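You operate a simulated robot arm through the tools that you are given. There is no shell and no other tool. Be economical: measure what you need, move in short steps, check, and stop when the job is done.

Carry out the task below with a simulated robot arm. There is one attempt and no reset: what you move stays moved.

Task
Tighten the letters in the iron frame and brush the dust off them.
Fine: slider pushed up against letters and grey block, blue knob at TIGHT before brushing; use the orange brush and stand it back.

It is judged by the outcome, as a careful person would: the job done as asked, and still so three seconds after it is handed in. It fails if anything else is knocked over, pushed out of place, dropped, spilled or broken.

Robot
A 7-joint arm with a two-finger parallel gripper, fixed in place. Base frame: the origin is at the foot of the arm, x ahead of it, y to its left, z up; the work surface is at about z = 0. Readings come in mm, degrees, newtons and seconds.
With the tool pointing down near the work surface it reaches from about 220 to 580 mm from the base axis. Its first joint turns from -66.0 to 66.0 degrees. Payload 2.5 kg.
The tool frame sits at the grasp point between the pads (the TCP): z along the fingers, y along the line on which they close. The tips reach 23 mm beyond it. Largest opening 94 mm; finger width 38, thickness 10; the body of the gripper, 54 by 96 mm, starts 39 mm behind the TCP.
Orientation is told as [roll, pitch, yaw] about the base's x, y, z axes, in that order, counted from this pose: with the fingers straight down and closing along the base's y, the tool's x points along the base's -x, its y along +y and its z along -z.

Tools
- The arm moves only by the tool drive_tool. Its argument "rows" is a list of rows, each an object of numbers (a shift or turn left out is 0, a gripper value left out holds the last): "tx", "ty", "tz": the shift along the base's x, y, z in mm; "wx", "wy", "wz": the turn, a rotation vector about the base's x, y, z in degrees. In form: [{"tx": .., "ty": .., "tz": .., "wx": .., "wy": .., "wz": ..}, ...]. A call has 1 to 8 rows; each row shifts and turns the commanded pose from where the row before left it. "claw" is the opening, from 0 (shut) to 1 (fully open), set as the call begins (left out, the last holds). Rows are played at 5 a second. More than 50 mm and 8.6 degrees between two rows, or a gripper value outside its range, and nothing of the call is played. A pose out of reach is approached as far as the arm can. The call stops where the force on the tool passes 40 N (or 10 N more than at its start, if that is more) or the arm is blocked; 0.2 s more then pass. The fingers move at their own pace (about 108 mm/s each) and stop on an object; they squeeze with about 26 N. The grip force told is the motor's: it shows also when the fingers shut on nothing. Time passes only in rows, and 0.2 s behind the last, so rows that do not move let the fingers close. It gives the time, the measured TCP pose, the force on the tool (base axes), the opening and the grip force at its end, in the units of the frame above (readings bear some noise).
- Cameras (640 x 400 px; columns grow to the right, rows downward): "scene" is fixed at [124.2, -408.4, 515.2]; the picture's right is [0.73, -0.69, 0.00], its down [-0.45, -0.48, -0.75] and it looks along [0.52, 0.55, -0.66] (base axes); focal length 219 px, centre (320, 200). "wrist" rides on the gripper at [-39, 0, -44] in the tool frame; the picture's right is [0.00, -1.00, 0.00], its down [0.97, 0.00, -0.24] and it looks along [0.24, 0.00, 0.97] (tool axes); focal length 218 px, centre (320, 200). There is no depth. A picture from a camera that has moved, and an enlarged one, comes with that camera's place and axes in the base frame and with its lens. The place of the scene camera against the robot may be out by one fixed shift of up to 25 mm in any direction.
- capture(camera): a new picture of that camera. It takes no simulated time.
- enlarge(camera, box): a new picture of the part [left, top, right, bottom] of that camera's present view, enlarged. It takes no simulated time.
- hand_in(): hands the job in; it is judged then, once.

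Work in short steps. Places have to be worked out from the pictures, the camera data and where the tool is seen: move nearer, look again, correct. Check each grasp and each placing, and mend what went wrong. You have 120 turns and 76 pictures in all, those below and enlarged ones among them. Open the gripper and draw the arm clear of the work before you hand the job in, unless the task says otherwise; then end with one line.

The tools are called after "Call:" as name(argument=value, ...) on one line, values as JSON. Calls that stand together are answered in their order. drive_tool: Moves the arm, as the interface text tells. Its arguments: {"type":"object","properties":{"rows":{"type":"array"},"claw":{"type":"number"}},"required":["rows"]} The other tools are called the same way: capture (camera) takes a picture; enlarge (camera, box) takes an enlarged picture of a part of a camera's view; hand_in () hands the job in.

At the start:

```text
t: 0.0
position: [390.0, 20.5, 375.1]
tcp_rot: [0.1, 0.0, -0.1]
force: [0.7, 0.1, -0.6]
opening: 94.0
grasp_force: 0.0
```

scene: 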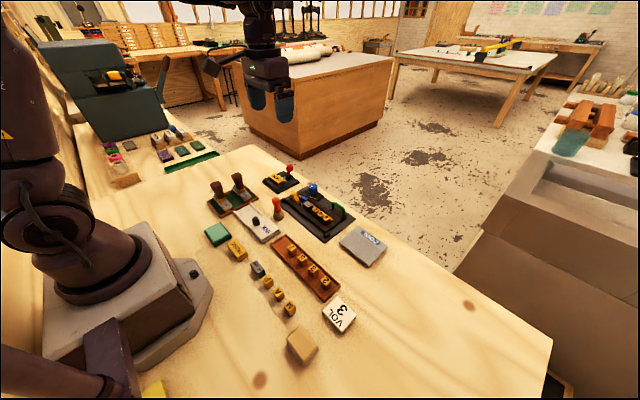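
wrist: 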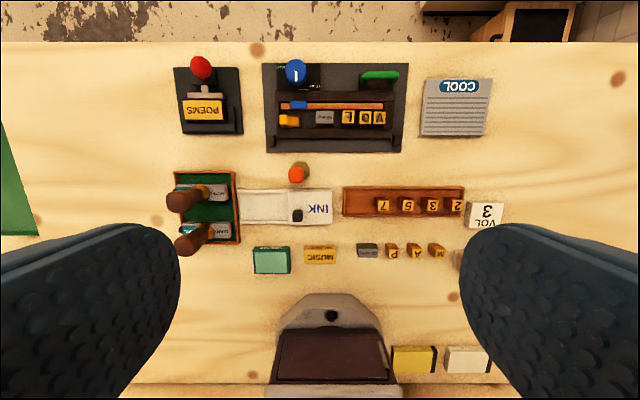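

I'll look closely at the iron frame and the brush area before moving.

Call:
enlarge(camera="wrist", box=[250, 50, 420, 160])

Call:
enlarge(camera="scene", box=[200, 150, 400, 275])

```text
3.64 times, centred on (335, 105) of wrist
camera zoom: at [429.8, 20.7, 418.4], right [0.0, -1.0, 0.0], down [-0.97, 0.0, 0.24], along [-0.24, 0.0, -0.97], focal length 794 px, centre (266, 546)
```

zoom: 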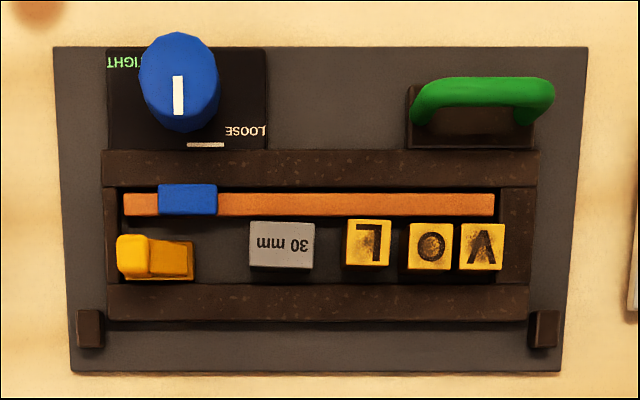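

```text
3.20 times, centred on (300, 212) of scene
camera zoom: at [124.2, -408.4, 515.2], right [0.73, -0.69, 0.0], down [-0.45, -0.48, -0.75], along [0.52, 0.55, -0.66], focal length 700 px, centre (384, 160)
```

zoom: 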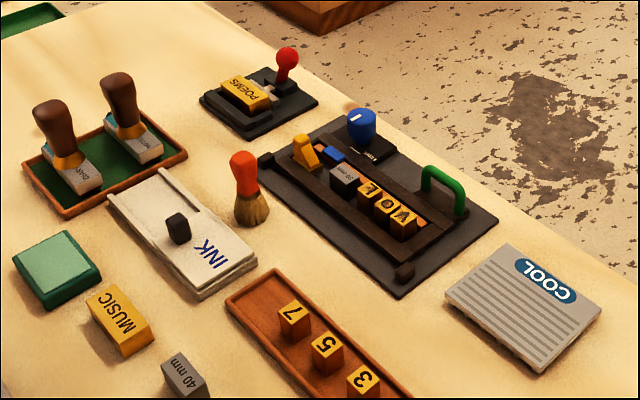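

The frame sits at about x 440–550, y −100..100. The yellow slider is near (471, 72) and the knob near (538, 56). I'll go closer above it to measure.

Call:
drive_tool(rows=[{"tx": 20, "ty": 10, "tz": -35}, {"tx": 20, "ty": 10, "tz": -35}, {"tx": 20, "ty": 10, "tz": -35}, {"tx": 10, "ty": 5, "tz": -35}, {}])

Call:
capture(camera="wrist")

```text
t: 1.2
position: [460.1, 56.2, 233.7]
tcp_rot: [0.1, 0.0, 0.0]
force: [0.4, 0.9, 0.5]
opening: 93.9
grasp_force: 0.1
```

```text
71 pictures are left
camera wrist: at [499.4, 56.4, 277.4], right [0.0, -1.0, 0.0], down [-0.97, 0.0, 0.24], along [-0.24, 0.0, -0.97], focal length 218 px, centre (320, 200)
```

wrist: 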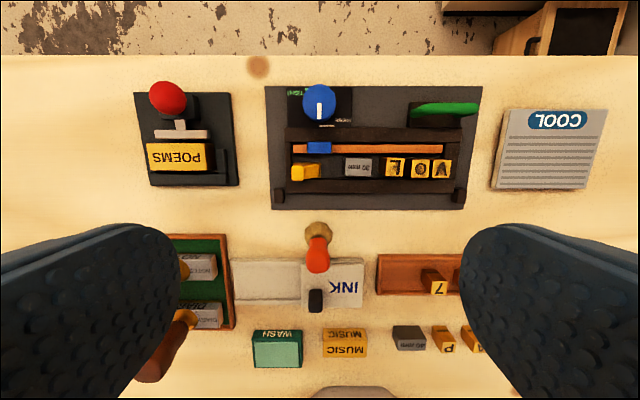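

Call:
enlarge(camera="wrist", box=[260, 75, 490, 220])

Call:
enlarge(camera="wrist", box=[280, 80, 360, 130])

Call:
enlarge(camera="scene", box=[270, 175, 360, 245])

```text
2.76 times, centred on (375, 148) of wrist
camera zoom: at [499.4, 56.4, 277.4], right [0.0, -1.0, 0.0], down [-0.97, 0.0, 0.24], along [-0.24, 0.0, -0.97], focal length 602 px, centre (168, 345)
```

zoom: 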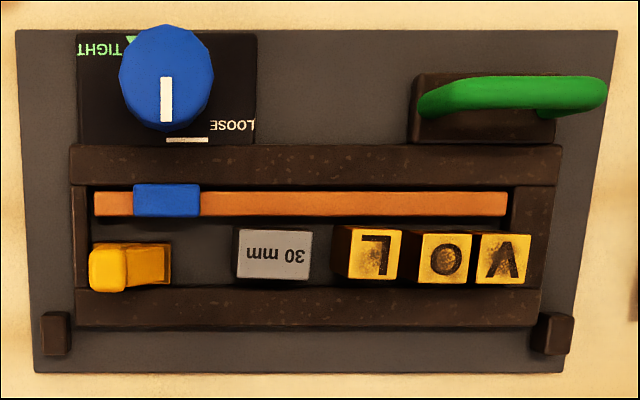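

```text
8.00 times, centred on (320, 105) of wrist
camera zoom: at [499.4, 56.4, 277.4], right [0.0, -1.0, 0.0], down [-0.97, 0.0, 0.24], along [-0.24, 0.0, -0.97], focal length 1746 px, centre (320, 960)
```

zoom: 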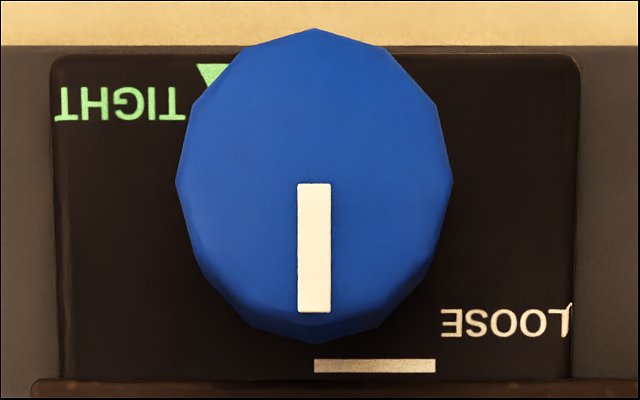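

```text
5.71 times, centred on (315, 210) of scene
camera zoom: at [124.2, -408.3, 515.2], right [0.73, -0.69, 0.0], down [-0.45, -0.48, -0.75], along [0.52, 0.55, -0.66], focal length 1250 px, centre (349, 143)
```

zoom: 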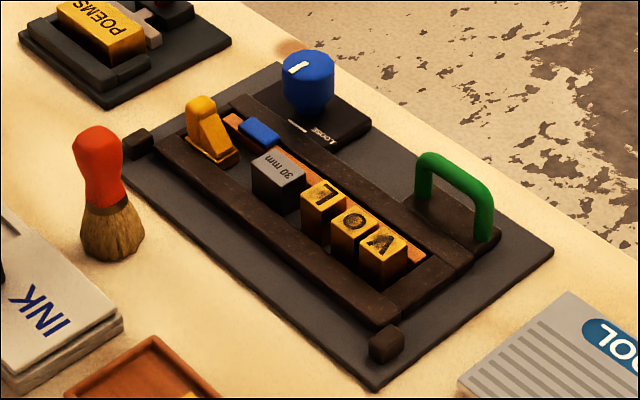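

The knob pointer faces −x, on the LOOSE side, and the TIGHT triangle is on the +x/+y side, about 180° away. I'll turn the gripper 90° and close it, giving a narrow pusher to place behind the slider's yellow tab.

Call:
drive_tool(claw=0, rows=[{"tx": 2, "ty": 10, "wz": 8.5}, {"tx": 2, "ty": 10, "wz": 8.5}, {"tx": 2, "ty": 10, "wz": 8.5}, {"tx": 2, "ty": 10, "wz": 8.5}, {"tx": 2, "ty": 10, "wz": 8.5}, {"tx": 1, "ty": 10, "wz": 8.5}, {"ty": 5, "wz": 8.5}, {"wz": 8.5}])

Call:
drive_tool(rows=[{"tz": -30, "wz": 8.5}, {"tz": -30, "wz": 8.5}, {"tz": -30, "wz": 5}, {"tz": -25}, {}])

Call:
capture(camera="wrist")

Call:
enlarge(camera="scene", box=[250, 155, 370, 245])

```text
t: 3.0
position: [472.3, 122.1, 234.0]
tcp_rot: [-0.1, 0.1, 68.2]
force: [0.3, 0.8, 0.6]
opening: 0.0
grasp_force: 26.3
```

```text
t: 4.2
position: [473.5, 122.0, 119.0]
tcp_rot: [0.0, 0.0, 90.1]
force: [-0.3, 0.0, 0.2]
opening: 0.1
grasp_force: 25.6
```

```text
67 pictures are left
camera wrist: at [472.5, 161.6, 162.5], right [1.0, 0.0, 0.0], down [0.0, -0.97, 0.24], along [0.0, -0.24, -0.97], focal length 218 px, centre (320, 200)
```

wrist: 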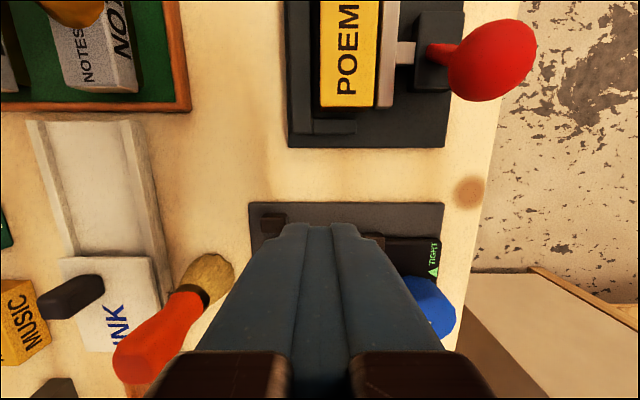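

```text
4.44 times, centred on (310, 200) of scene
camera zoom: at [124.2, -408.4, 515.2], right [0.73, -0.69, 0.0], down [-0.45, -0.48, -0.75], along [0.52, 0.55, -0.66], focal length 972 px, centre (364, 200)
```

zoom: 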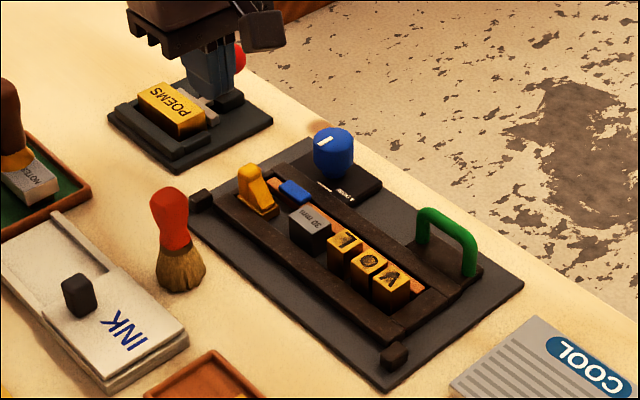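

The tab stands well above the bars, at about z 45. I'll lower the fingertips to about z 28 behind it, in line with x 471.

Call:
drive_tool(rows=[{"tx": -1, "tz": -30}, {"tx": -1, "tz": -25}, {"tz": -13}, {}])

Call:
capture(camera="wrist")

Call:
enlarge(camera="scene", box=[250, 155, 370, 245])

```text
t: 5.2
position: [469.7, 122.0, 51.5]
tcp_rot: [0.0, 0.0, 90.1]
force: [0.5, 0.7, -0.6]
opening: 0.0
grasp_force: 25.9
```

```text
65 pictures are left
camera wrist: at [469.7, 161.3, 95.4], right [1.0, 0.0, 0.0], down [0.0, -0.97, 0.24], along [0.0, -0.24, -0.97], focal length 218 px, centre (320, 200)
```

wrist: 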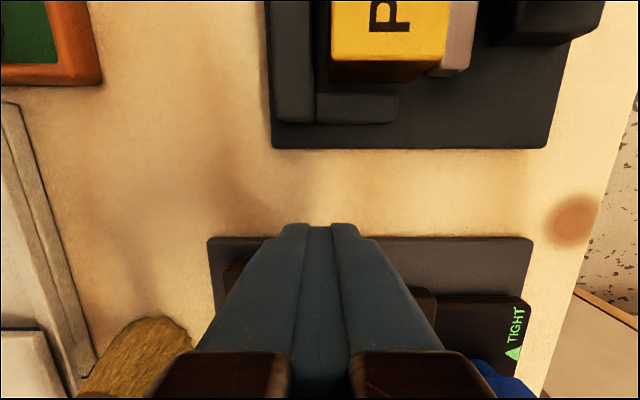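

```text
4.44 times, centred on (310, 200) of scene
camera zoom: at [124.2, -408.4, 515.2], right [0.73, -0.69, 0.0], down [-0.45, -0.48, -0.75], along [0.52, 0.55, -0.66], focal length 972 px, centre (364, 200)
```

zoom: 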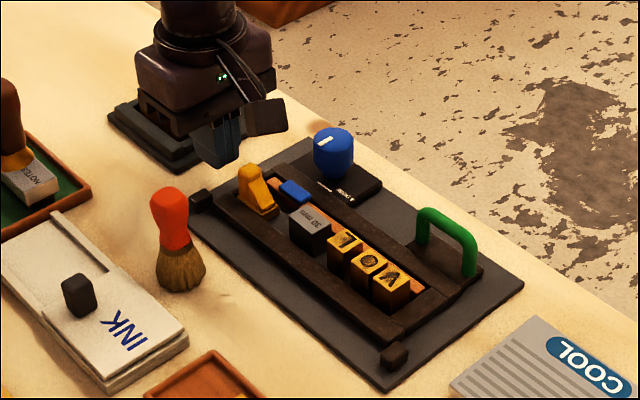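

The fingers are just behind the tab, so I'll push along −y in small steps.

Call:
drive_tool(rows=[{"tx": 1, "ty": -6}, {"ty": -5}, {"ty": -5}, {"ty": -5}, {"ty": -5}, {}])

Call:
enlarge(camera="scene", box=[270, 165, 370, 240])

```text
t: 6.6
position: [472.5, 94.7, 51.2]
tcp_rot: [0.0, -0.1, 90.1]
force: [0.2, 1.1, -0.4]
opening: 0.2
grasp_force: 25.9
```

```text
5.33 times, centred on (320, 202) of scene
camera zoom: at [124.2, -408.4, 515.2], right [0.73, -0.69, 0.0], down [-0.45, -0.48, -0.75], along [0.52, 0.55, -0.66], focal length 1166 px, centre (320, 187)
```

zoom: 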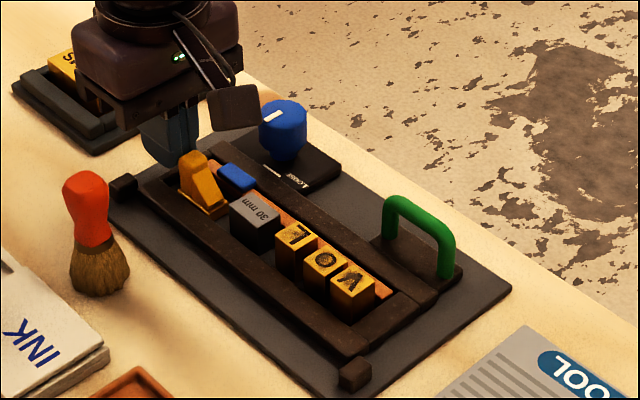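

The fingers seem to be just touching the tab with light force. I'll keep pushing.

Call:
drive_tool(rows=[{"ty": -5}, {"ty": -5}, {"ty": -5}, {"ty": -5}, {}])

Call:
enlarge(camera="scene", box=[270, 165, 370, 240])

```text
t: 7.8
position: [470.5, 74.8, 51.1]
tcp_rot: [0.1, 0.0, 90.0]
force: [-0.3, 1.2, 0.0]
opening: 0.1
grasp_force: 26.2
```

```text
5.33 times, centred on (320, 202) of scene
camera zoom: at [124.2, -408.4, 515.2], right [0.73, -0.69, 0.0], down [-0.45, -0.48, -0.75], along [0.52, 0.55, -0.66], focal length 1166 px, centre (320, 187)
```

zoom: 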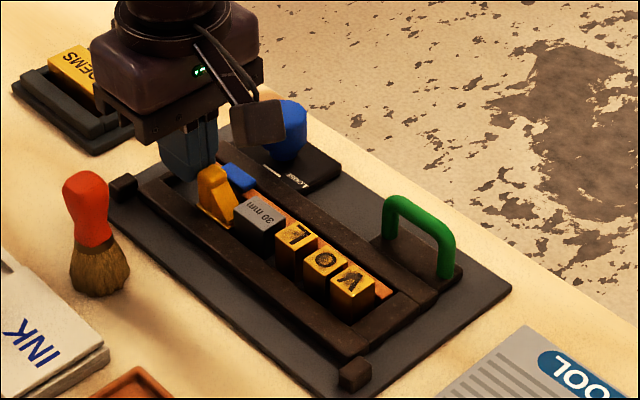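

The slider moves freely and is nearly touching the grey block. I'll continue in small steps until the force rises.

Call:
drive_tool(rows=[{"ty": -4}, {"ty": -4}, {"ty": -4}, {"ty": -3}, {}])

Call:
enlarge(camera="scene", box=[270, 165, 370, 240])

```text
t: 9.0
position: [470.8, 60.0, 51.4]
tcp_rot: [0.0, 0.1, 90.0]
force: [0.2, 1.0, 0.6]
opening: 0.3
grasp_force: 26.4
```

```text
5.33 times, centred on (320, 202) of scene
camera zoom: at [124.2, -408.4, 515.2], right [0.73, -0.69, 0.0], down [-0.45, -0.48, -0.75], along [0.52, 0.55, -0.66], focal length 1166 px, centre (320, 187)
```

zoom: 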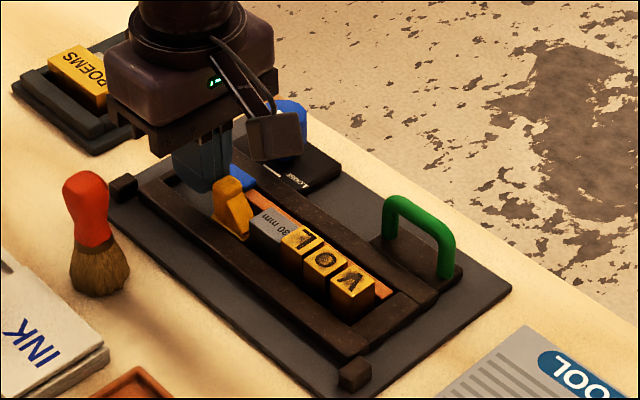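

The grey block has reached the letters and the gaps are almost closed. There's still a few mm at the far end, so I'll push slowly until it stops.

Call:
drive_tool(rows=[{"ty": -2}, {"ty": -2}, {"ty": -2}, {"ty": -2}, {}])

Call:
enlarge(camera="scene", box=[270, 165, 370, 240])

```text
t: 10.2
position: [470.3, 51.8, 52.1]
tcp_rot: [0.0, 0.0, 90.2]
force: [-1.4, 2.9, -1.4]
opening: 0.0
grasp_force: 26.0
```

```text
5.33 times, centred on (320, 202) of scene
camera zoom: at [124.2, -408.4, 515.2], right [0.73, -0.69, 0.0], down [-0.45, -0.48, -0.75], along [0.52, 0.55, -0.66], focal length 1166 px, centre (320, 187)
```

zoom: 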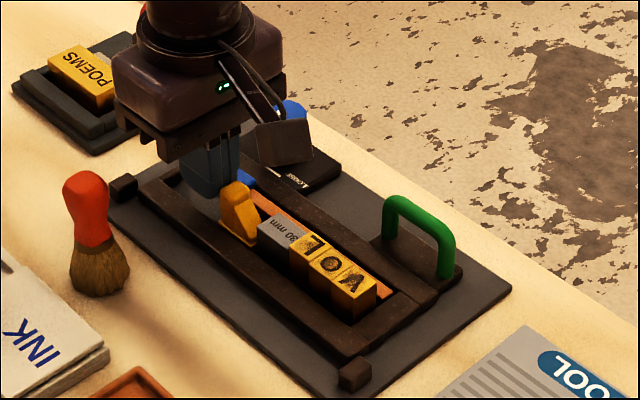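

Force is rising as the row moves together, so I'll keep on until it stops firmly against the end.

Call:
drive_tool(rows=[{"ty": -1.5}, {"ty": -1.5}, {"ty": -1.5}, {"ty": -1.5}, {}])

Call:
enlarge(camera="scene", box=[290, 180, 360, 235])

```text
t: 11.4
position: [470.8, 50.8, 51.9]
tcp_rot: [-0.1, -0.4, 90.4]
force: [7.3, 27.8, -7.3]
opening: 0.0
grasp_force: 26.3
```

```text
7.27 times, centred on (325, 208) of scene
camera zoom: at [124.3, -408.4, 515.2], right [0.73, -0.69, 0.0], down [-0.45, -0.48, -0.75], along [0.52, 0.55, -0.66], focal length 1591 px, centre (284, 146)
```

zoom: 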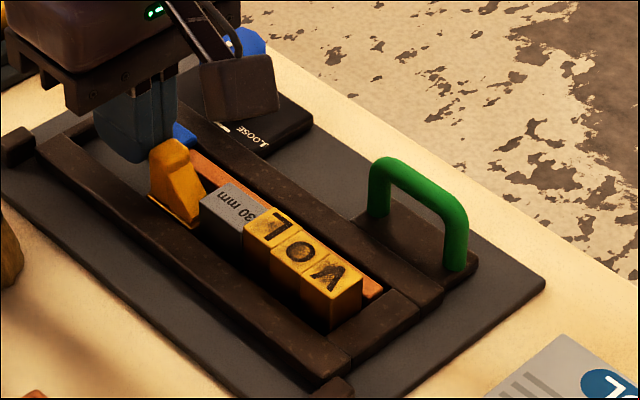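

It has stopped firmly at 28 N, so the row is tight. I'll back off, rise and look from above.

Call:
drive_tool(rows=[{"ty": 5}, {"ty": 6}, {"tz": 40}, {"tz": 45}, {"tz": 45, "tx": 15, "ty": -5}, {"tz": 20, "tx": 15, "ty": -5}, {}])

Call:
capture(camera="wrist")

```text
t: 13.0
position: [502.6, 46.6, 198.1]
tcp_rot: [0.0, 0.1, 90.1]
force: [0.8, -0.1, 1.0]
opening: 0.2
grasp_force: 26.3
```

```text
58 pictures are left
camera wrist: at [503.4, 85.9, 243.1], right [1.0, 0.0, 0.0], down [0.0, -0.97, 0.24], along [0.0, -0.24, -0.97], focal length 218 px, centre (320, 200)
```

wrist: 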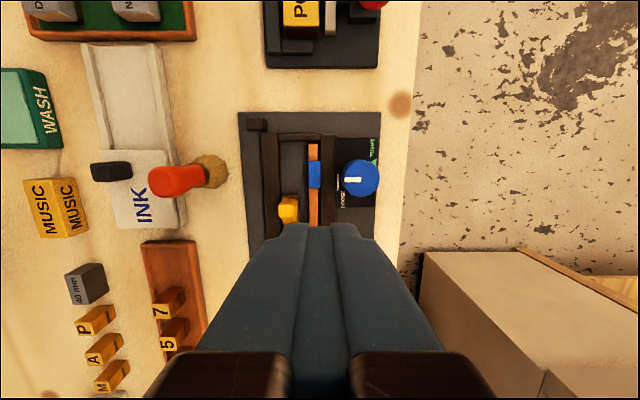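

Enlarging to find the knob's axis and the TIGHT mark.

Call:
enlarge(camera="wrist", box=[310, 125, 406, 225])

```text
4.00 times, centred on (358, 175) of wrist
camera zoom: at [503.4, 85.9, 243.1], right [1.0, 0.0, 0.0], down [0.0, -0.97, 0.24], along [0.0, -0.24, -0.97], focal length 873 px, centre (168, 300)
```

zoom: 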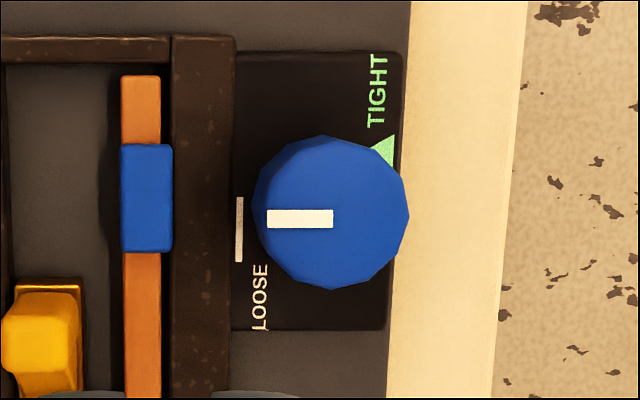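

The knob axis is about (542, 57) and the plate is at about z 10. The TIGHT triangle needs roughly a 155–180° clockwise turn. I'll open and move above the knob.

Call:
drive_tool(claw=0.62, rows=[{"tx": 20, "ty": 5, "tz": -25}, {"tx": 19.5, "ty": 5.5, "tz": -25}, {"tz": -30}, {"tz": -20}, {}])

Call:
capture(camera="wrist")

Call:
enlarge(camera="scene", box=[270, 155, 370, 235])

```text
t: 14.2
position: [541.3, 56.3, 101.0]
tcp_rot: [-0.1, -0.1, 89.9]
force: [0.4, 0.3, -0.1]
opening: 58.3
grasp_force: 0.0
```

```text
56 pictures are left
camera wrist: at [540.8, 95.3, 144.6], right [1.0, 0.0, 0.0], down [0.0, -0.97, 0.24], along [0.0, -0.24, -0.97], focal length 218 px, centre (320, 200)
```

wrist: 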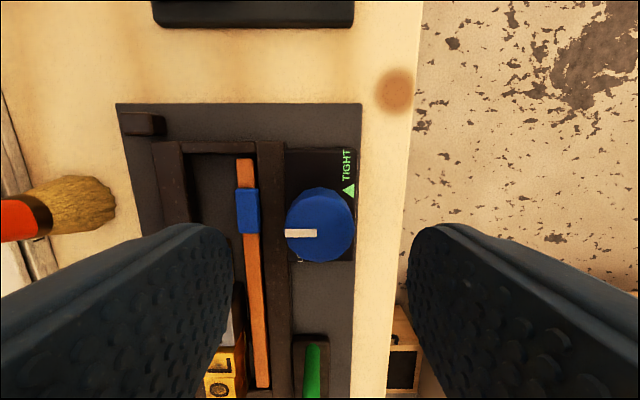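

```text
5.00 times, centred on (320, 195) of scene
camera zoom: at [124.2, -408.3, 515.2], right [0.73, -0.69, 0.0], down [-0.45, -0.48, -0.75], along [0.52, 0.55, -0.66], focal length 1094 px, centre (320, 225)
```

zoom: 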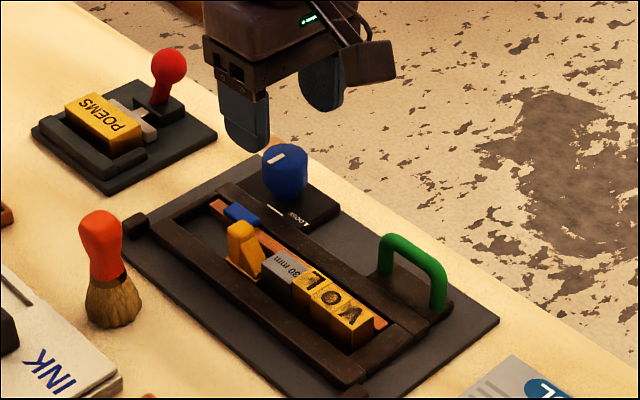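

The knob is centred between the fingers. I'll descend to TCP z ≈ 46 and close.

Call:
drive_tool(rows=[{"tz": -25}, {"tz": -20}, {"tz": -10}, {}])

Call:
drive_tool(claw=0, rows=[{}, {}, {}])

Call:
capture(camera="wrist")

```text
t: 15.2
position: [540.5, 57.3, 44.8]
tcp_rot: [0.0, 0.0, 90.1]
force: [0.4, 0.2, -0.2]
opening: 58.4
grasp_force: 0.1
```

```text
t: 16.0
position: [540.5, 57.5, 46.3]
tcp_rot: [0.0, 0.0, 90.0]
force: [7.8, 1.8, -6.0]
opening: 33.4
grasp_force: 44.5
```

```text
54 pictures are left
camera wrist: at [540.3, 96.6, 89.7], right [1.0, 0.0, 0.0], down [0.0, -0.97, 0.24], along [0.0, -0.24, -0.97], focal length 218 px, centre (320, 200)
```

wrist: 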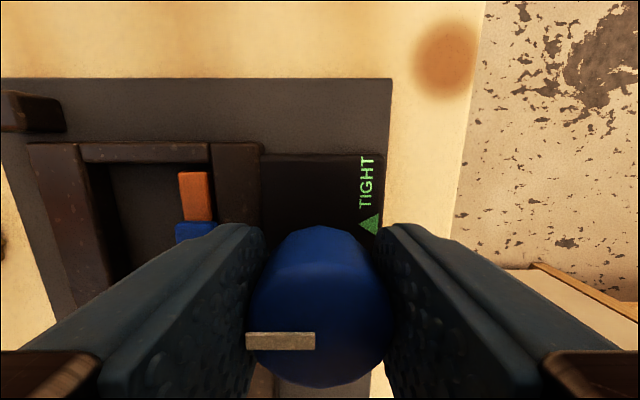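

Knob gripped at 33 mm. I'll turn it clockwise.

Call:
drive_tool(rows=[{"tx": 1, "wz": -8}, {"wz": -8}, {"wz": -8}, {"wz": -8}, {"wz": -8}, {}])

Call:
capture(camera="wrist")

```text
t: 17.4
position: [542.7, 57.3, 46.8]
tcp_rot: [0.1, 0.0, 49.9]
force: [2.4, 2.3, -9.2]
opening: 33.3
grasp_force: 45.1
```

```text
53 pictures are left
camera wrist: at [566.0, 87.3, 89.8], right [0.77, -0.64, 0.0], down [-0.62, -0.74, 0.24], along [-0.16, -0.18, -0.97], focal length 218 px, centre (320, 200)
```

wrist: 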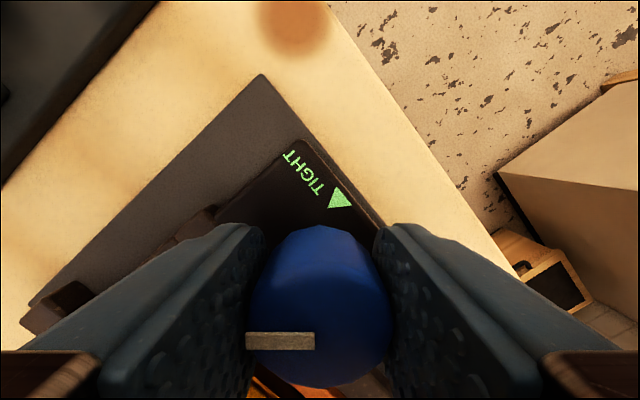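

The knob turns with the gripper, so I'll continue.

Call:
drive_tool(rows=[{"wz": -8}, {"wz": -8}, {"wz": -8}, {"wz": -8}, {"wz": -8}, {"wz": -8}, {"wz": -8}, {}])

Call:
capture(camera="wrist")

```text
t: 19.2
position: [542.2, 56.3, 45.8]
tcp_rot: [0.0, -0.1, -6.2]
force: [-2.7, 2.6, -15.9]
opening: 33.3
grasp_force: 45.2
```

```text
52 pictures are left
camera wrist: at [579.7, 52.9, 90.2], right [-0.11, -0.99, 0.0], down [-0.97, 0.1, 0.24], along [-0.24, 0.02, -0.97], focal length 218 px, centre (320, 200)
```

wrist: 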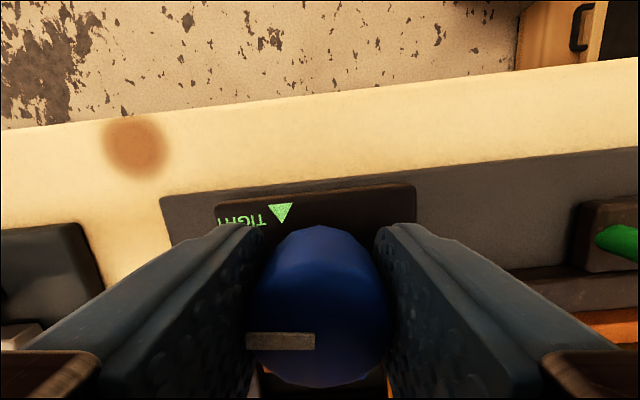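

The pointer is at about +y, with roughly 50° left to the triangle. I'll continue and check.

Call:
drive_tool(rows=[{"wz": -8, "tz": -0.5}, {"wz": -8, "tz": -0.5}, {"wz": -8}, {"wz": -8}, {"wz": -8}, {"wz": -6}, {}])

Call:
capture(camera="wrist")

Call:
enlarge(camera="scene", box=[280, 165, 360, 225])

```text
t: 20.8
position: [541.1, 56.2, 46.3]
tcp_rot: [-0.1, 0.1, -52.1]
force: [-20.4, 0.7, 11.6]
opening: 33.3
grasp_force: 45.3
```

```text
51 pictures are left
camera wrist: at [565.1, 26.0, 89.6], right [-0.79, -0.62, 0.0], down [-0.6, 0.77, 0.24], along [-0.15, 0.19, -0.97], focal length 218 px, centre (320, 200)
```

wrist: 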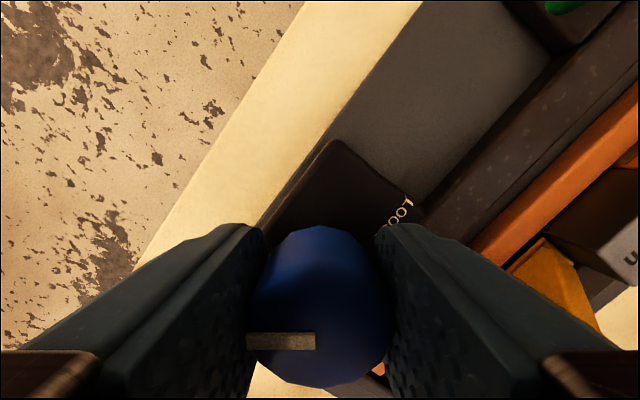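

```text
6.67 times, centred on (320, 195) of scene
camera zoom: at [124.2, -408.4, 515.2], right [0.73, -0.69, 0.0], down [-0.45, -0.48, -0.75], along [0.52, 0.55, -0.66], focal length 1458 px, centre (320, 233)
```

zoom: 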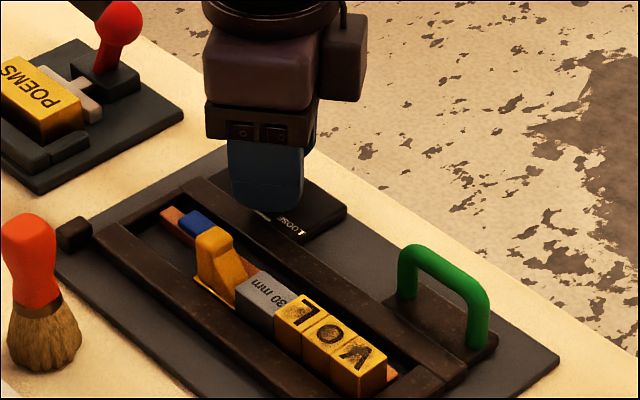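

The pointer should be near the triangle now. I'll release, rise and look.

Call:
drive_tool(claw=0.62, rows=[{}, {}, {"tz": 40}, {"tz": 40}, {"tx": -10, "ty": 20, "tz": 20}, {"tx": -10, "ty": 20}, {}])

Call:
capture(camera="wrist")

```text
t: 22.4
position: [521.3, 97.7, 145.6]
tcp_rot: [0.1, 0.0, -52.0]
force: [0.8, -1.3, 0.1]
opening: 58.4
grasp_force: 0.1
```

```text
49 pictures are left
camera wrist: at [544.7, 67.1, 188.7], right [-0.79, -0.62, 0.0], down [-0.6, 0.76, 0.24], along [-0.15, 0.19, -0.97], focal length 218 px, centre (320, 200)
```

wrist: 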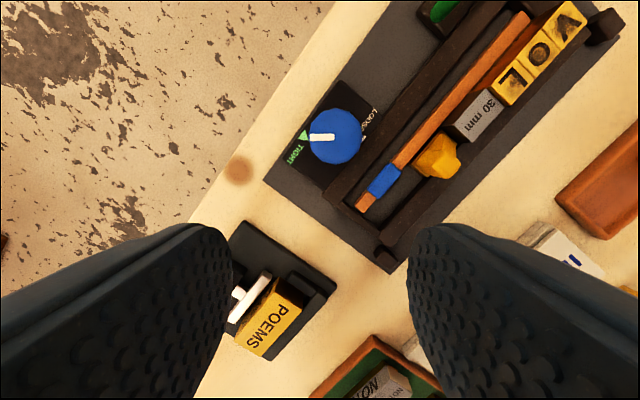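

Call:
enlarge(camera="wrist", box=[280, 70, 390, 200])

Call:
enlarge(camera="wrist", box=[410, 0, 600, 190])

```text
3.08 times, centred on (335, 135) of wrist
camera zoom: at [544.7, 67.1, 188.7], right [-0.79, -0.62, 0.0], down [-0.6, 0.76, 0.24], along [-0.15, 0.19, -0.97], focal length 672 px, centre (274, 400)
```

zoom: 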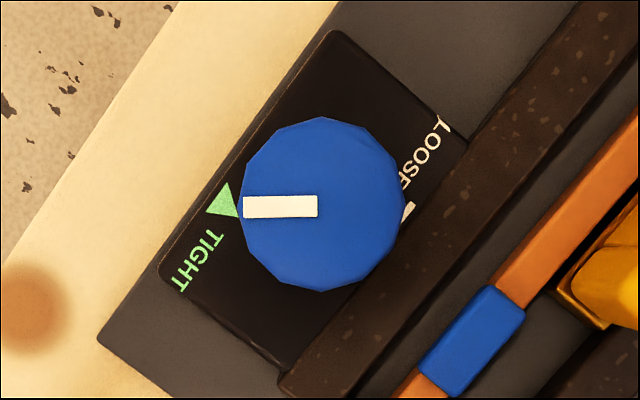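

```text
2.11 times, centred on (505, 95) of wrist
camera zoom: at [544.7, 67.1, 188.7], right [-0.79, -0.62, 0.0], down [-0.6, 0.76, 0.24], along [-0.15, 0.19, -0.97], focal length 460 px, centre (-70, 421)
```

zoom: 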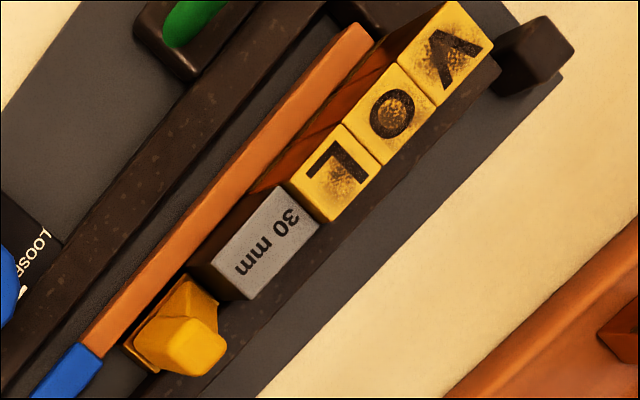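

The orange bar has moved toward the letters and the pointer is about 5° short of the triangle. I'll regrasp at the same yaw and turn a little further to feel for the stop.

Call:
drive_tool(rows=[{"tx": 10, "ty": -20}, {"tx": 10.2, "ty": -20.5, "tz": -20}, {"tz": -40}, {"tz": -40}, {}])

Call:
drive_tool(claw=0, rows=[{}, {}, {}, {"wz": -3}, {"wz": -4}, {}])

Call:
capture(camera="wrist")

```text
t: 23.6
position: [541.1, 57.7, 46.0]
tcp_rot: [0.1, 0.0, -51.9]
force: [0.1, -0.7, 0.2]
opening: 58.6
grasp_force: 0.1
```

```text
t: 25.0
position: [542.1, 57.3, 45.2]
tcp_rot: [-0.1, 0.1, -59.0]
force: [-14.5, 2.7, 5.7]
opening: 33.4
grasp_force: 45.1
```

```text
46 pictures are left
camera wrist: at [560.5, 24.1, 89.2], right [-0.86, -0.52, 0.0], down [-0.5, 0.83, 0.24], along [-0.13, 0.21, -0.97], focal length 218 px, centre (320, 200)
```

wrist: 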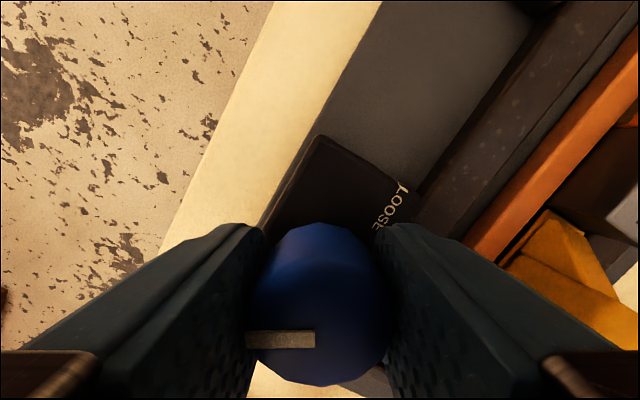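

The pointer is still following. I'll try a few more degrees for a stop.

Call:
drive_tool(rows=[{"wz": -3}, {"wz": -3}, {}])

Call:
enlarge(camera="wrist", box=[220, 290, 420, 400])

```text
t: 25.8
position: [541.4, 56.1, 46.6]
tcp_rot: [0.0, 0.0, -64.9]
force: [-13.2, -2.9, 1.5]
opening: 33.1
grasp_force: 45.2
```

```text
3.20 times, centred on (320, 345) of wrist
camera zoom: at [557.3, 21.3, 89.3], right [-0.91, -0.42, 0.0], down [-0.41, 0.88, 0.24], along [-0.1, 0.22, -0.97], focal length 698 px, centre (320, -264)
```

zoom: 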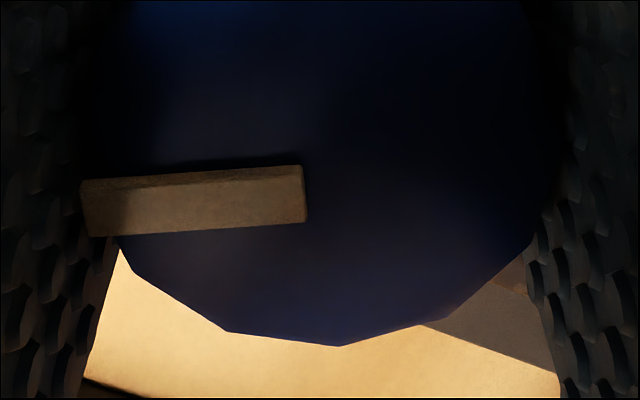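

The pointer now lags in the grip by about 4°, so the knob has reached its stop at TIGHT. I'll release and check.

Call:
drive_tool(claw=0.62, rows=[{}, {}, {"tz": 40}, {"tz": 40}, {"tx": -10, "ty": 20, "tz": 20}, {"tx": -10, "ty": 20}, {}])

Call:
enlarge(camera="wrist", box=[260, 0, 600, 220])

Call:
enlarge(camera="wrist", box=[270, 70, 390, 190])

```text
t: 27.4
position: [522.3, 96.3, 147.0]
tcp_rot: [0.0, 0.1, -65.0]
force: [0.5, -0.1, 0.3]
opening: 58.6
grasp_force: 0.0
```

```text
1.82 times, centred on (430, 110) of wrist
camera zoom: at [537.7, 60.4, 190.0], right [-0.91, -0.42, 0.0], down [-0.41, 0.88, 0.24], along [-0.1, 0.22, -0.97], focal length 397 px, centre (120, 364)
```

zoom: 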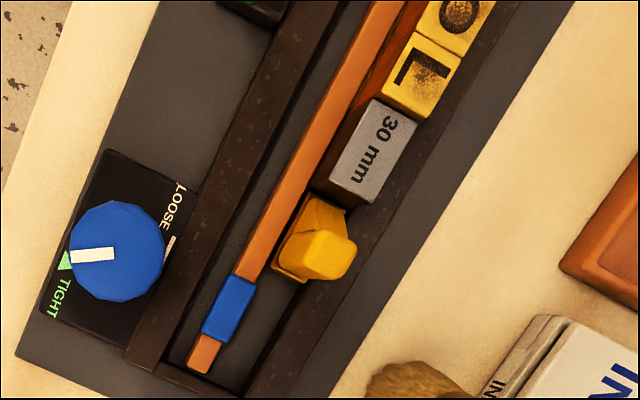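

```text
3.33 times, centred on (330, 130) of wrist
camera zoom: at [537.7, 60.4, 190.0], right [-0.91, -0.42, 0.0], down [-0.41, 0.88, 0.24], along [-0.1, 0.22, -0.97], focal length 728 px, centre (287, 433)
```

zoom: 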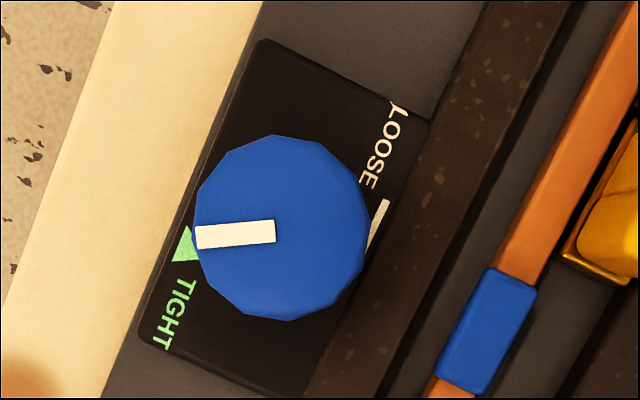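

TIGHT is confirmed: the pointer is on the triangle, the orange bar is pressed in and the slider sits against the grey block. Next is the brush at about (388, 58), so I'll rise, return yaw to 0 and view it from above.

Call:
drive_tool(claw=0.62, rows=[{"tz": 30, "wz": 8}, {"tz": 30, "wz": 8}, {"tx": -28, "ty": -8, "wz": 8}, {"tx": -28, "ty": -8, "wz": 8}, {"tx": -28, "ty": -8, "wz": 8}, {"tx": -28, "ty": -8, "wz": 8}, {"tx": -28, "ty": -6, "wz": 8}, {"wz": 8}])

Call:
drive_tool(rows=[{"wz": 1}, {}])

Call:
capture(camera="wrist")

Call:
enlarge(camera="scene", box=[240, 165, 360, 240])

```text
t: 29.2
position: [381.8, 60.0, 206.3]
tcp_rot: [0.0, 0.1, -0.7]
force: [-0.4, -0.8, -0.7]
opening: 58.4
grasp_force: 0.1
```

```text
t: 29.8
position: [382.5, 58.2, 206.3]
tcp_rot: [0.1, 0.1, 0.1]
force: [-0.7, 0.5, -0.4]
opening: 58.4
grasp_force: 0.0
```

```text
42 pictures are left
camera wrist: at [420.5, 58.8, 249.7], right [0.0, -1.0, 0.0], down [-0.97, 0.0, 0.24], along [-0.24, 0.0, -0.97], focal length 218 px, centre (320, 200)
```

wrist: 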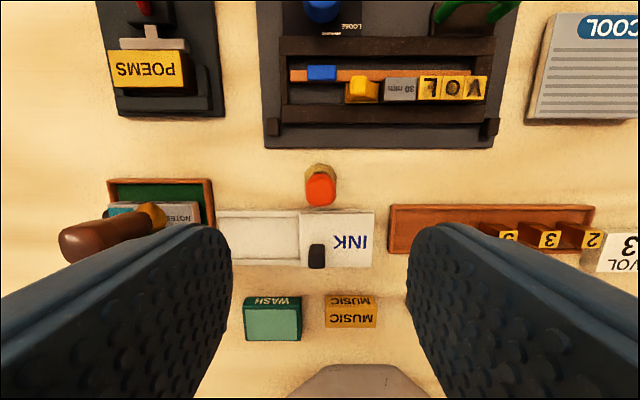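

```text
5.33 times, centred on (300, 202) of scene
camera zoom: at [124.2, -408.4, 515.2], right [0.73, -0.69, 0.0], down [-0.45, -0.48, -0.75], along [0.52, 0.55, -0.66], focal length 1166 px, centre (427, 187)
```

zoom: 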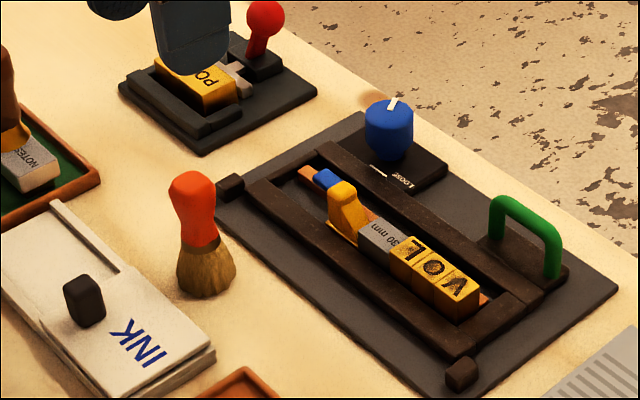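

The brush axis is at about (388, 58.8) with its top near z 88. I'll come down with the fingers on either side of the handle.

Call:
drive_tool(rows=[{"tx": 5.8, "ty": 0.4, "tz": -40}, {"tz": -40}, {}])

Call:
capture(camera="wrist")

```text
t: 30.6
position: [387.8, 59.5, 125.2]
tcp_rot: [0.1, 0.0, -0.1]
force: [-0.2, 0.2, 0.3]
opening: 58.3
grasp_force: 0.1
```

```text
40 pictures are left
camera wrist: at [426.7, 59.0, 168.3], right [0.0, -1.0, 0.0], down [-0.97, 0.0, 0.24], along [-0.24, 0.0, -0.97], focal length 218 px, centre (320, 200)
```

wrist: 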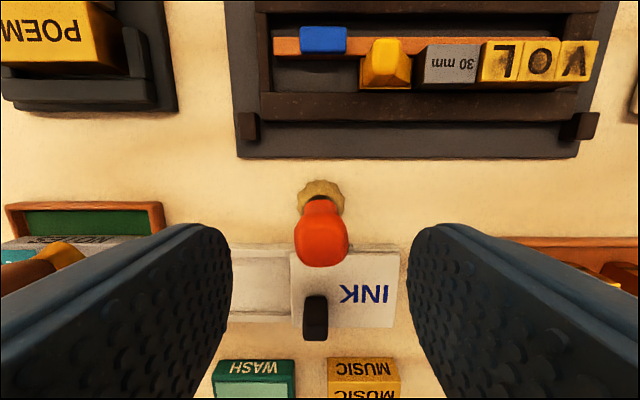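

Centred. Descending to TCP z ≈ 64 and gripping the handle.

Call:
drive_tool(rows=[{"tz": -30}, {"tz": -31}, {}])

Call:
drive_tool(claw=0, rows=[{}, {}, {}])

Call:
enlarge(camera="scene", box=[240, 150, 360, 240])

```text
t: 31.4
position: [387.8, 61.2, 65.3]
tcp_rot: [0.0, -0.1, -0.1]
force: [-0.4, 0.1, 0.8]
opening: 58.2
grasp_force: 0.2
```

```text
t: 32.2
position: [387.5, 60.5, 64.1]
tcp_rot: [0.0, 0.0, 0.0]
force: [0.2, 0.0, -0.4]
opening: 24.7
grasp_force: 26.1
```

```text
4.44 times, centred on (300, 195) of scene
camera zoom: at [124.2, -408.3, 515.2], right [0.73, -0.69, 0.0], down [-0.45, -0.48, -0.75], along [0.52, 0.55, -0.66], focal length 972 px, centre (409, 222)
```

zoom: 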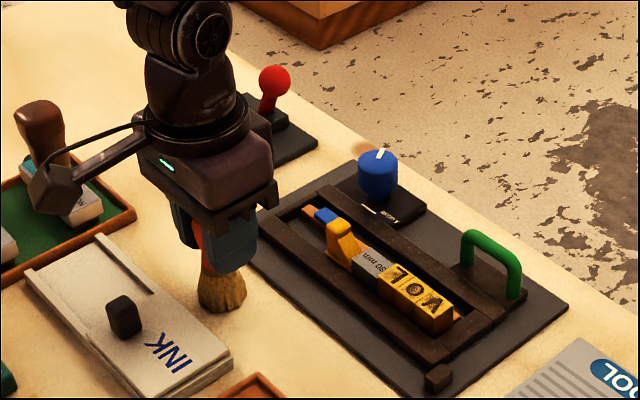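

The handle is gripped at 24.7 mm with the TCP 64 mm above the bristle tips. I'll lift and carry it over the letters, which are centred on x 470 from y −30 to −93.

Call:
drive_tool(rows=[{"tz": 30}, {"tz": 40}, {"tx": 20, "ty": -25}, {"tx": 20, "ty": -25}, {"tx": 20, "ty": -25}, {"tx": 23, "ty": -25}, {}])

Call:
capture(camera="wrist")

Call:
enlarge(camera="scene", box=[270, 150, 390, 240])

```text
t: 33.8
position: [471.8, -40.5, 135.2]
tcp_rot: [0.0, 0.0, 0.1]
force: [-0.6, 0.2, -1.2]
opening: 24.7
grasp_force: 25.9
```

```text
38 pictures are left
camera wrist: at [510.0, -40.7, 178.8], right [0.0, -1.0, 0.0], down [-0.97, 0.0, 0.24], along [-0.24, 0.0, -0.97], focal length 218 px, centre (320, 200)
```

wrist: 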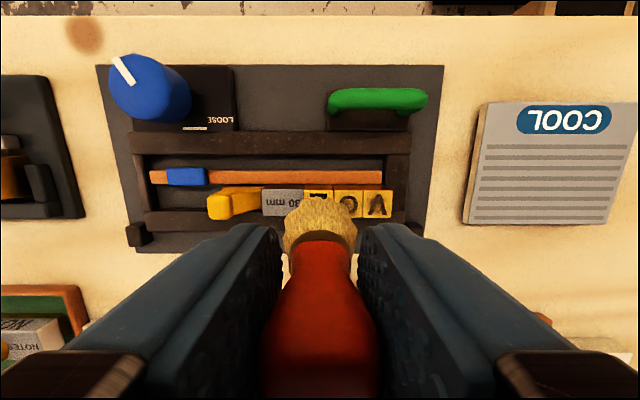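

```text
4.44 times, centred on (330, 195) of scene
camera zoom: at [124.2, -408.4, 515.2], right [0.73, -0.69, 0.0], down [-0.45, -0.48, -0.75], along [0.52, 0.55, -0.66], focal length 972 px, centre (276, 222)
```

zoom: 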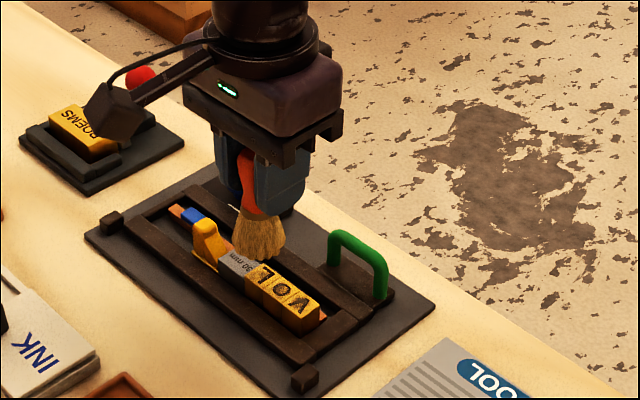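

Brush is over L. I'll lower it slowly until light contact.

Call:
drive_tool(rows=[{"tx": -1, "tz": -20}, {"tz": -10}, {"tz": -2}, {"tz": -2}, {}])

Call:
enlarge(camera="scene", box=[290, 170, 370, 230])

```text
t: 35.0
position: [470.6, -41.3, 101.0]
tcp_rot: [0.1, 0.0, 0.0]
force: [-4.3, 1.3, 14.4]
opening: 24.5
grasp_force: 25.4
```

```text
6.67 times, centred on (330, 200) of scene
camera zoom: at [124.2, -408.3, 515.3], right [0.73, -0.69, 0.0], down [-0.45, -0.48, -0.75], along [0.52, 0.55, -0.66], focal length 1458 px, centre (253, 200)
```

zoom: 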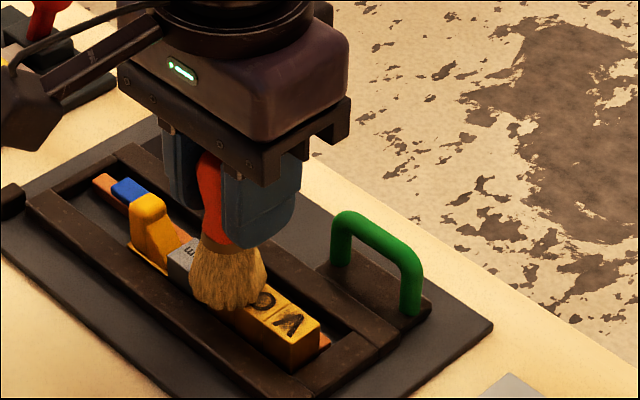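

Contact at TCP z 101 with 14 N. I'll ease up 1 mm and sweep gently along the letters toward V.

Call:
drive_tool(rows=[{"tz": 1}, {"ty": 8}, {"ty": -10}, {"ty": -12}, {"ty": -12}, {"ty": -12}, {"ty": -8}, {}])

Call:
enlarge(camera="scene", box=[290, 170, 370, 230])

```text
t: 36.8
position: [469.7, -86.9, 101.3]
tcp_rot: [0.0, -0.1, 0.1]
force: [0.1, 0.8, 2.1]
opening: 24.7
grasp_force: 26.6
```

```text
6.67 times, centred on (330, 200) of scene
camera zoom: at [124.2, -408.4, 515.2], right [0.73, -0.69, 0.0], down [-0.45, -0.48, -0.75], along [0.52, 0.55, -0.66], focal length 1458 px, centre (253, 200)
```

zoom: 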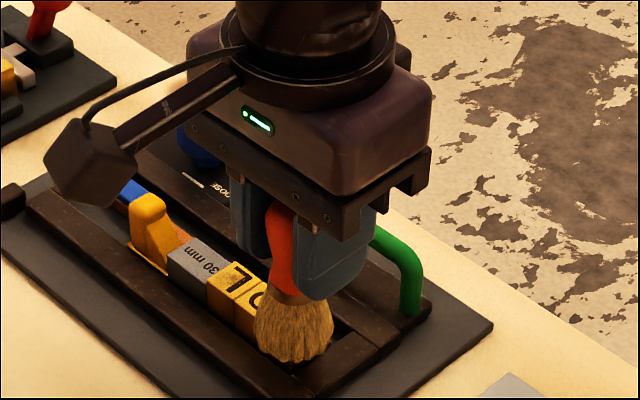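

L already looks clean and the contact is light. I'll make two more strokes over all three letters.

Call:
drive_tool(rows=[{"ty": 10}, {"ty": 12}, {"ty": 12}, {"ty": 14}, {"ty": -14}, {"ty": -12}, {"ty": -12}, {"ty": -12}])

Call:
drive_tool(rows=[{"tz": 20}, {"tz": 30, "ty": 20}, {"tz": 20, "tx": -25, "ty": 30}, {"tx": -28, "ty": 30}, {"tx": -28, "ty": 34}, {"ty": 32}, {}])

Call:
capture(camera="wrist")

Call:
enlarge(camera="scene", box=[290, 170, 370, 230])

```text
t: 38.6
position: [470.2, -87.9, 102.5]
tcp_rot: [0.1, 0.0, 0.1]
force: [0.5, -0.4, -1.0]
opening: 24.7
grasp_force: 26.4
```

```text
t: 40.2
position: [389.9, 55.6, 172.2]
tcp_rot: [0.2, 0.1, 0.0]
force: [-0.3, 0.6, 0.1]
opening: 24.6
grasp_force: 25.9
```

```text
34 pictures are left
camera wrist: at [427.6, 55.8, 216.0], right [0.0, -1.0, 0.0], down [-0.97, 0.0, 0.24], along [-0.24, 0.0, -0.97], focal length 218 px, centre (320, 200)
```

wrist: 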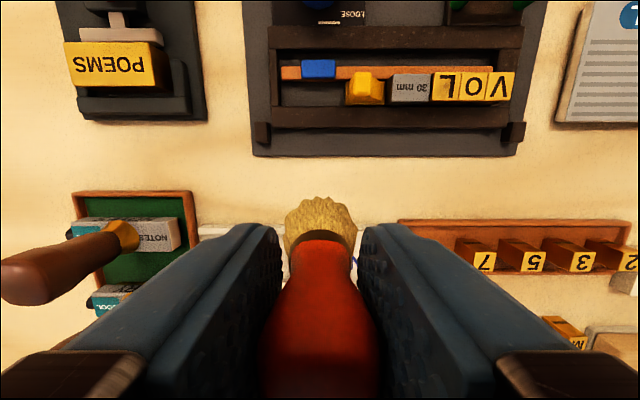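

```text
6.67 times, centred on (330, 200) of scene
camera zoom: at [124.2, -408.3, 515.2], right [0.73, -0.69, 0.0], down [-0.45, -0.48, -0.75], along [0.52, 0.55, -0.66], focal length 1458 px, centre (253, 200)
```

zoom: 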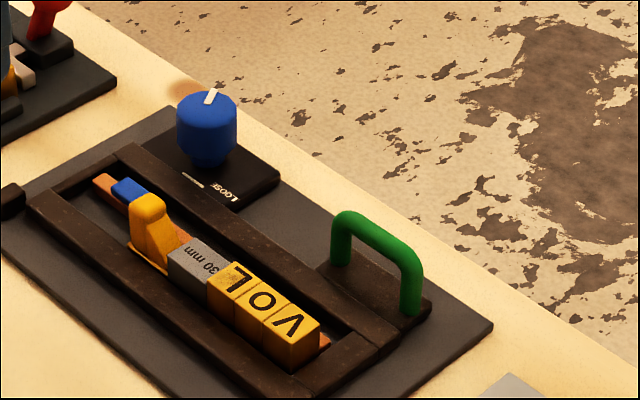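

Call:
enlarge(camera="wrist", box=[330, 50, 530, 130])

```text
3.20 times, centred on (430, 90) of wrist
camera zoom: at [427.6, 55.8, 216.0], right [0.0, -1.0, 0.0], down [-0.97, 0.0, 0.24], along [-0.24, 0.0, -0.97], focal length 698 px, centre (-32, 552)
```

zoom: 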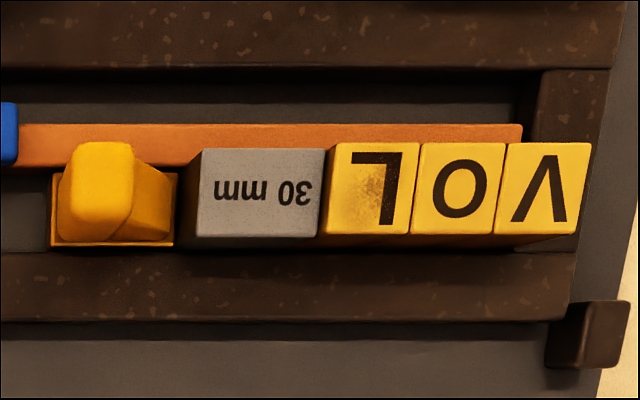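

O and V are clean but L still has dust on its +y half. I'll go back and brush L again, starting from over the grey block.

Call:
drive_tool(rows=[{"tx": 27, "ty": -28}, {"tx": 27, "ty": -28}, {"tx": 26.5, "ty": -27.5}, {"tz": -35}, {"tz": -25}, {"tz": -8}, {"tz": -3}, {}])

```text
t: 42.0
position: [470.3, -25.6, 101.6]
tcp_rot: [-0.1, -0.1, 0.1]
force: [-4.1, 2.2, 10.9]
opening: 24.6
grasp_force: 26.1
```

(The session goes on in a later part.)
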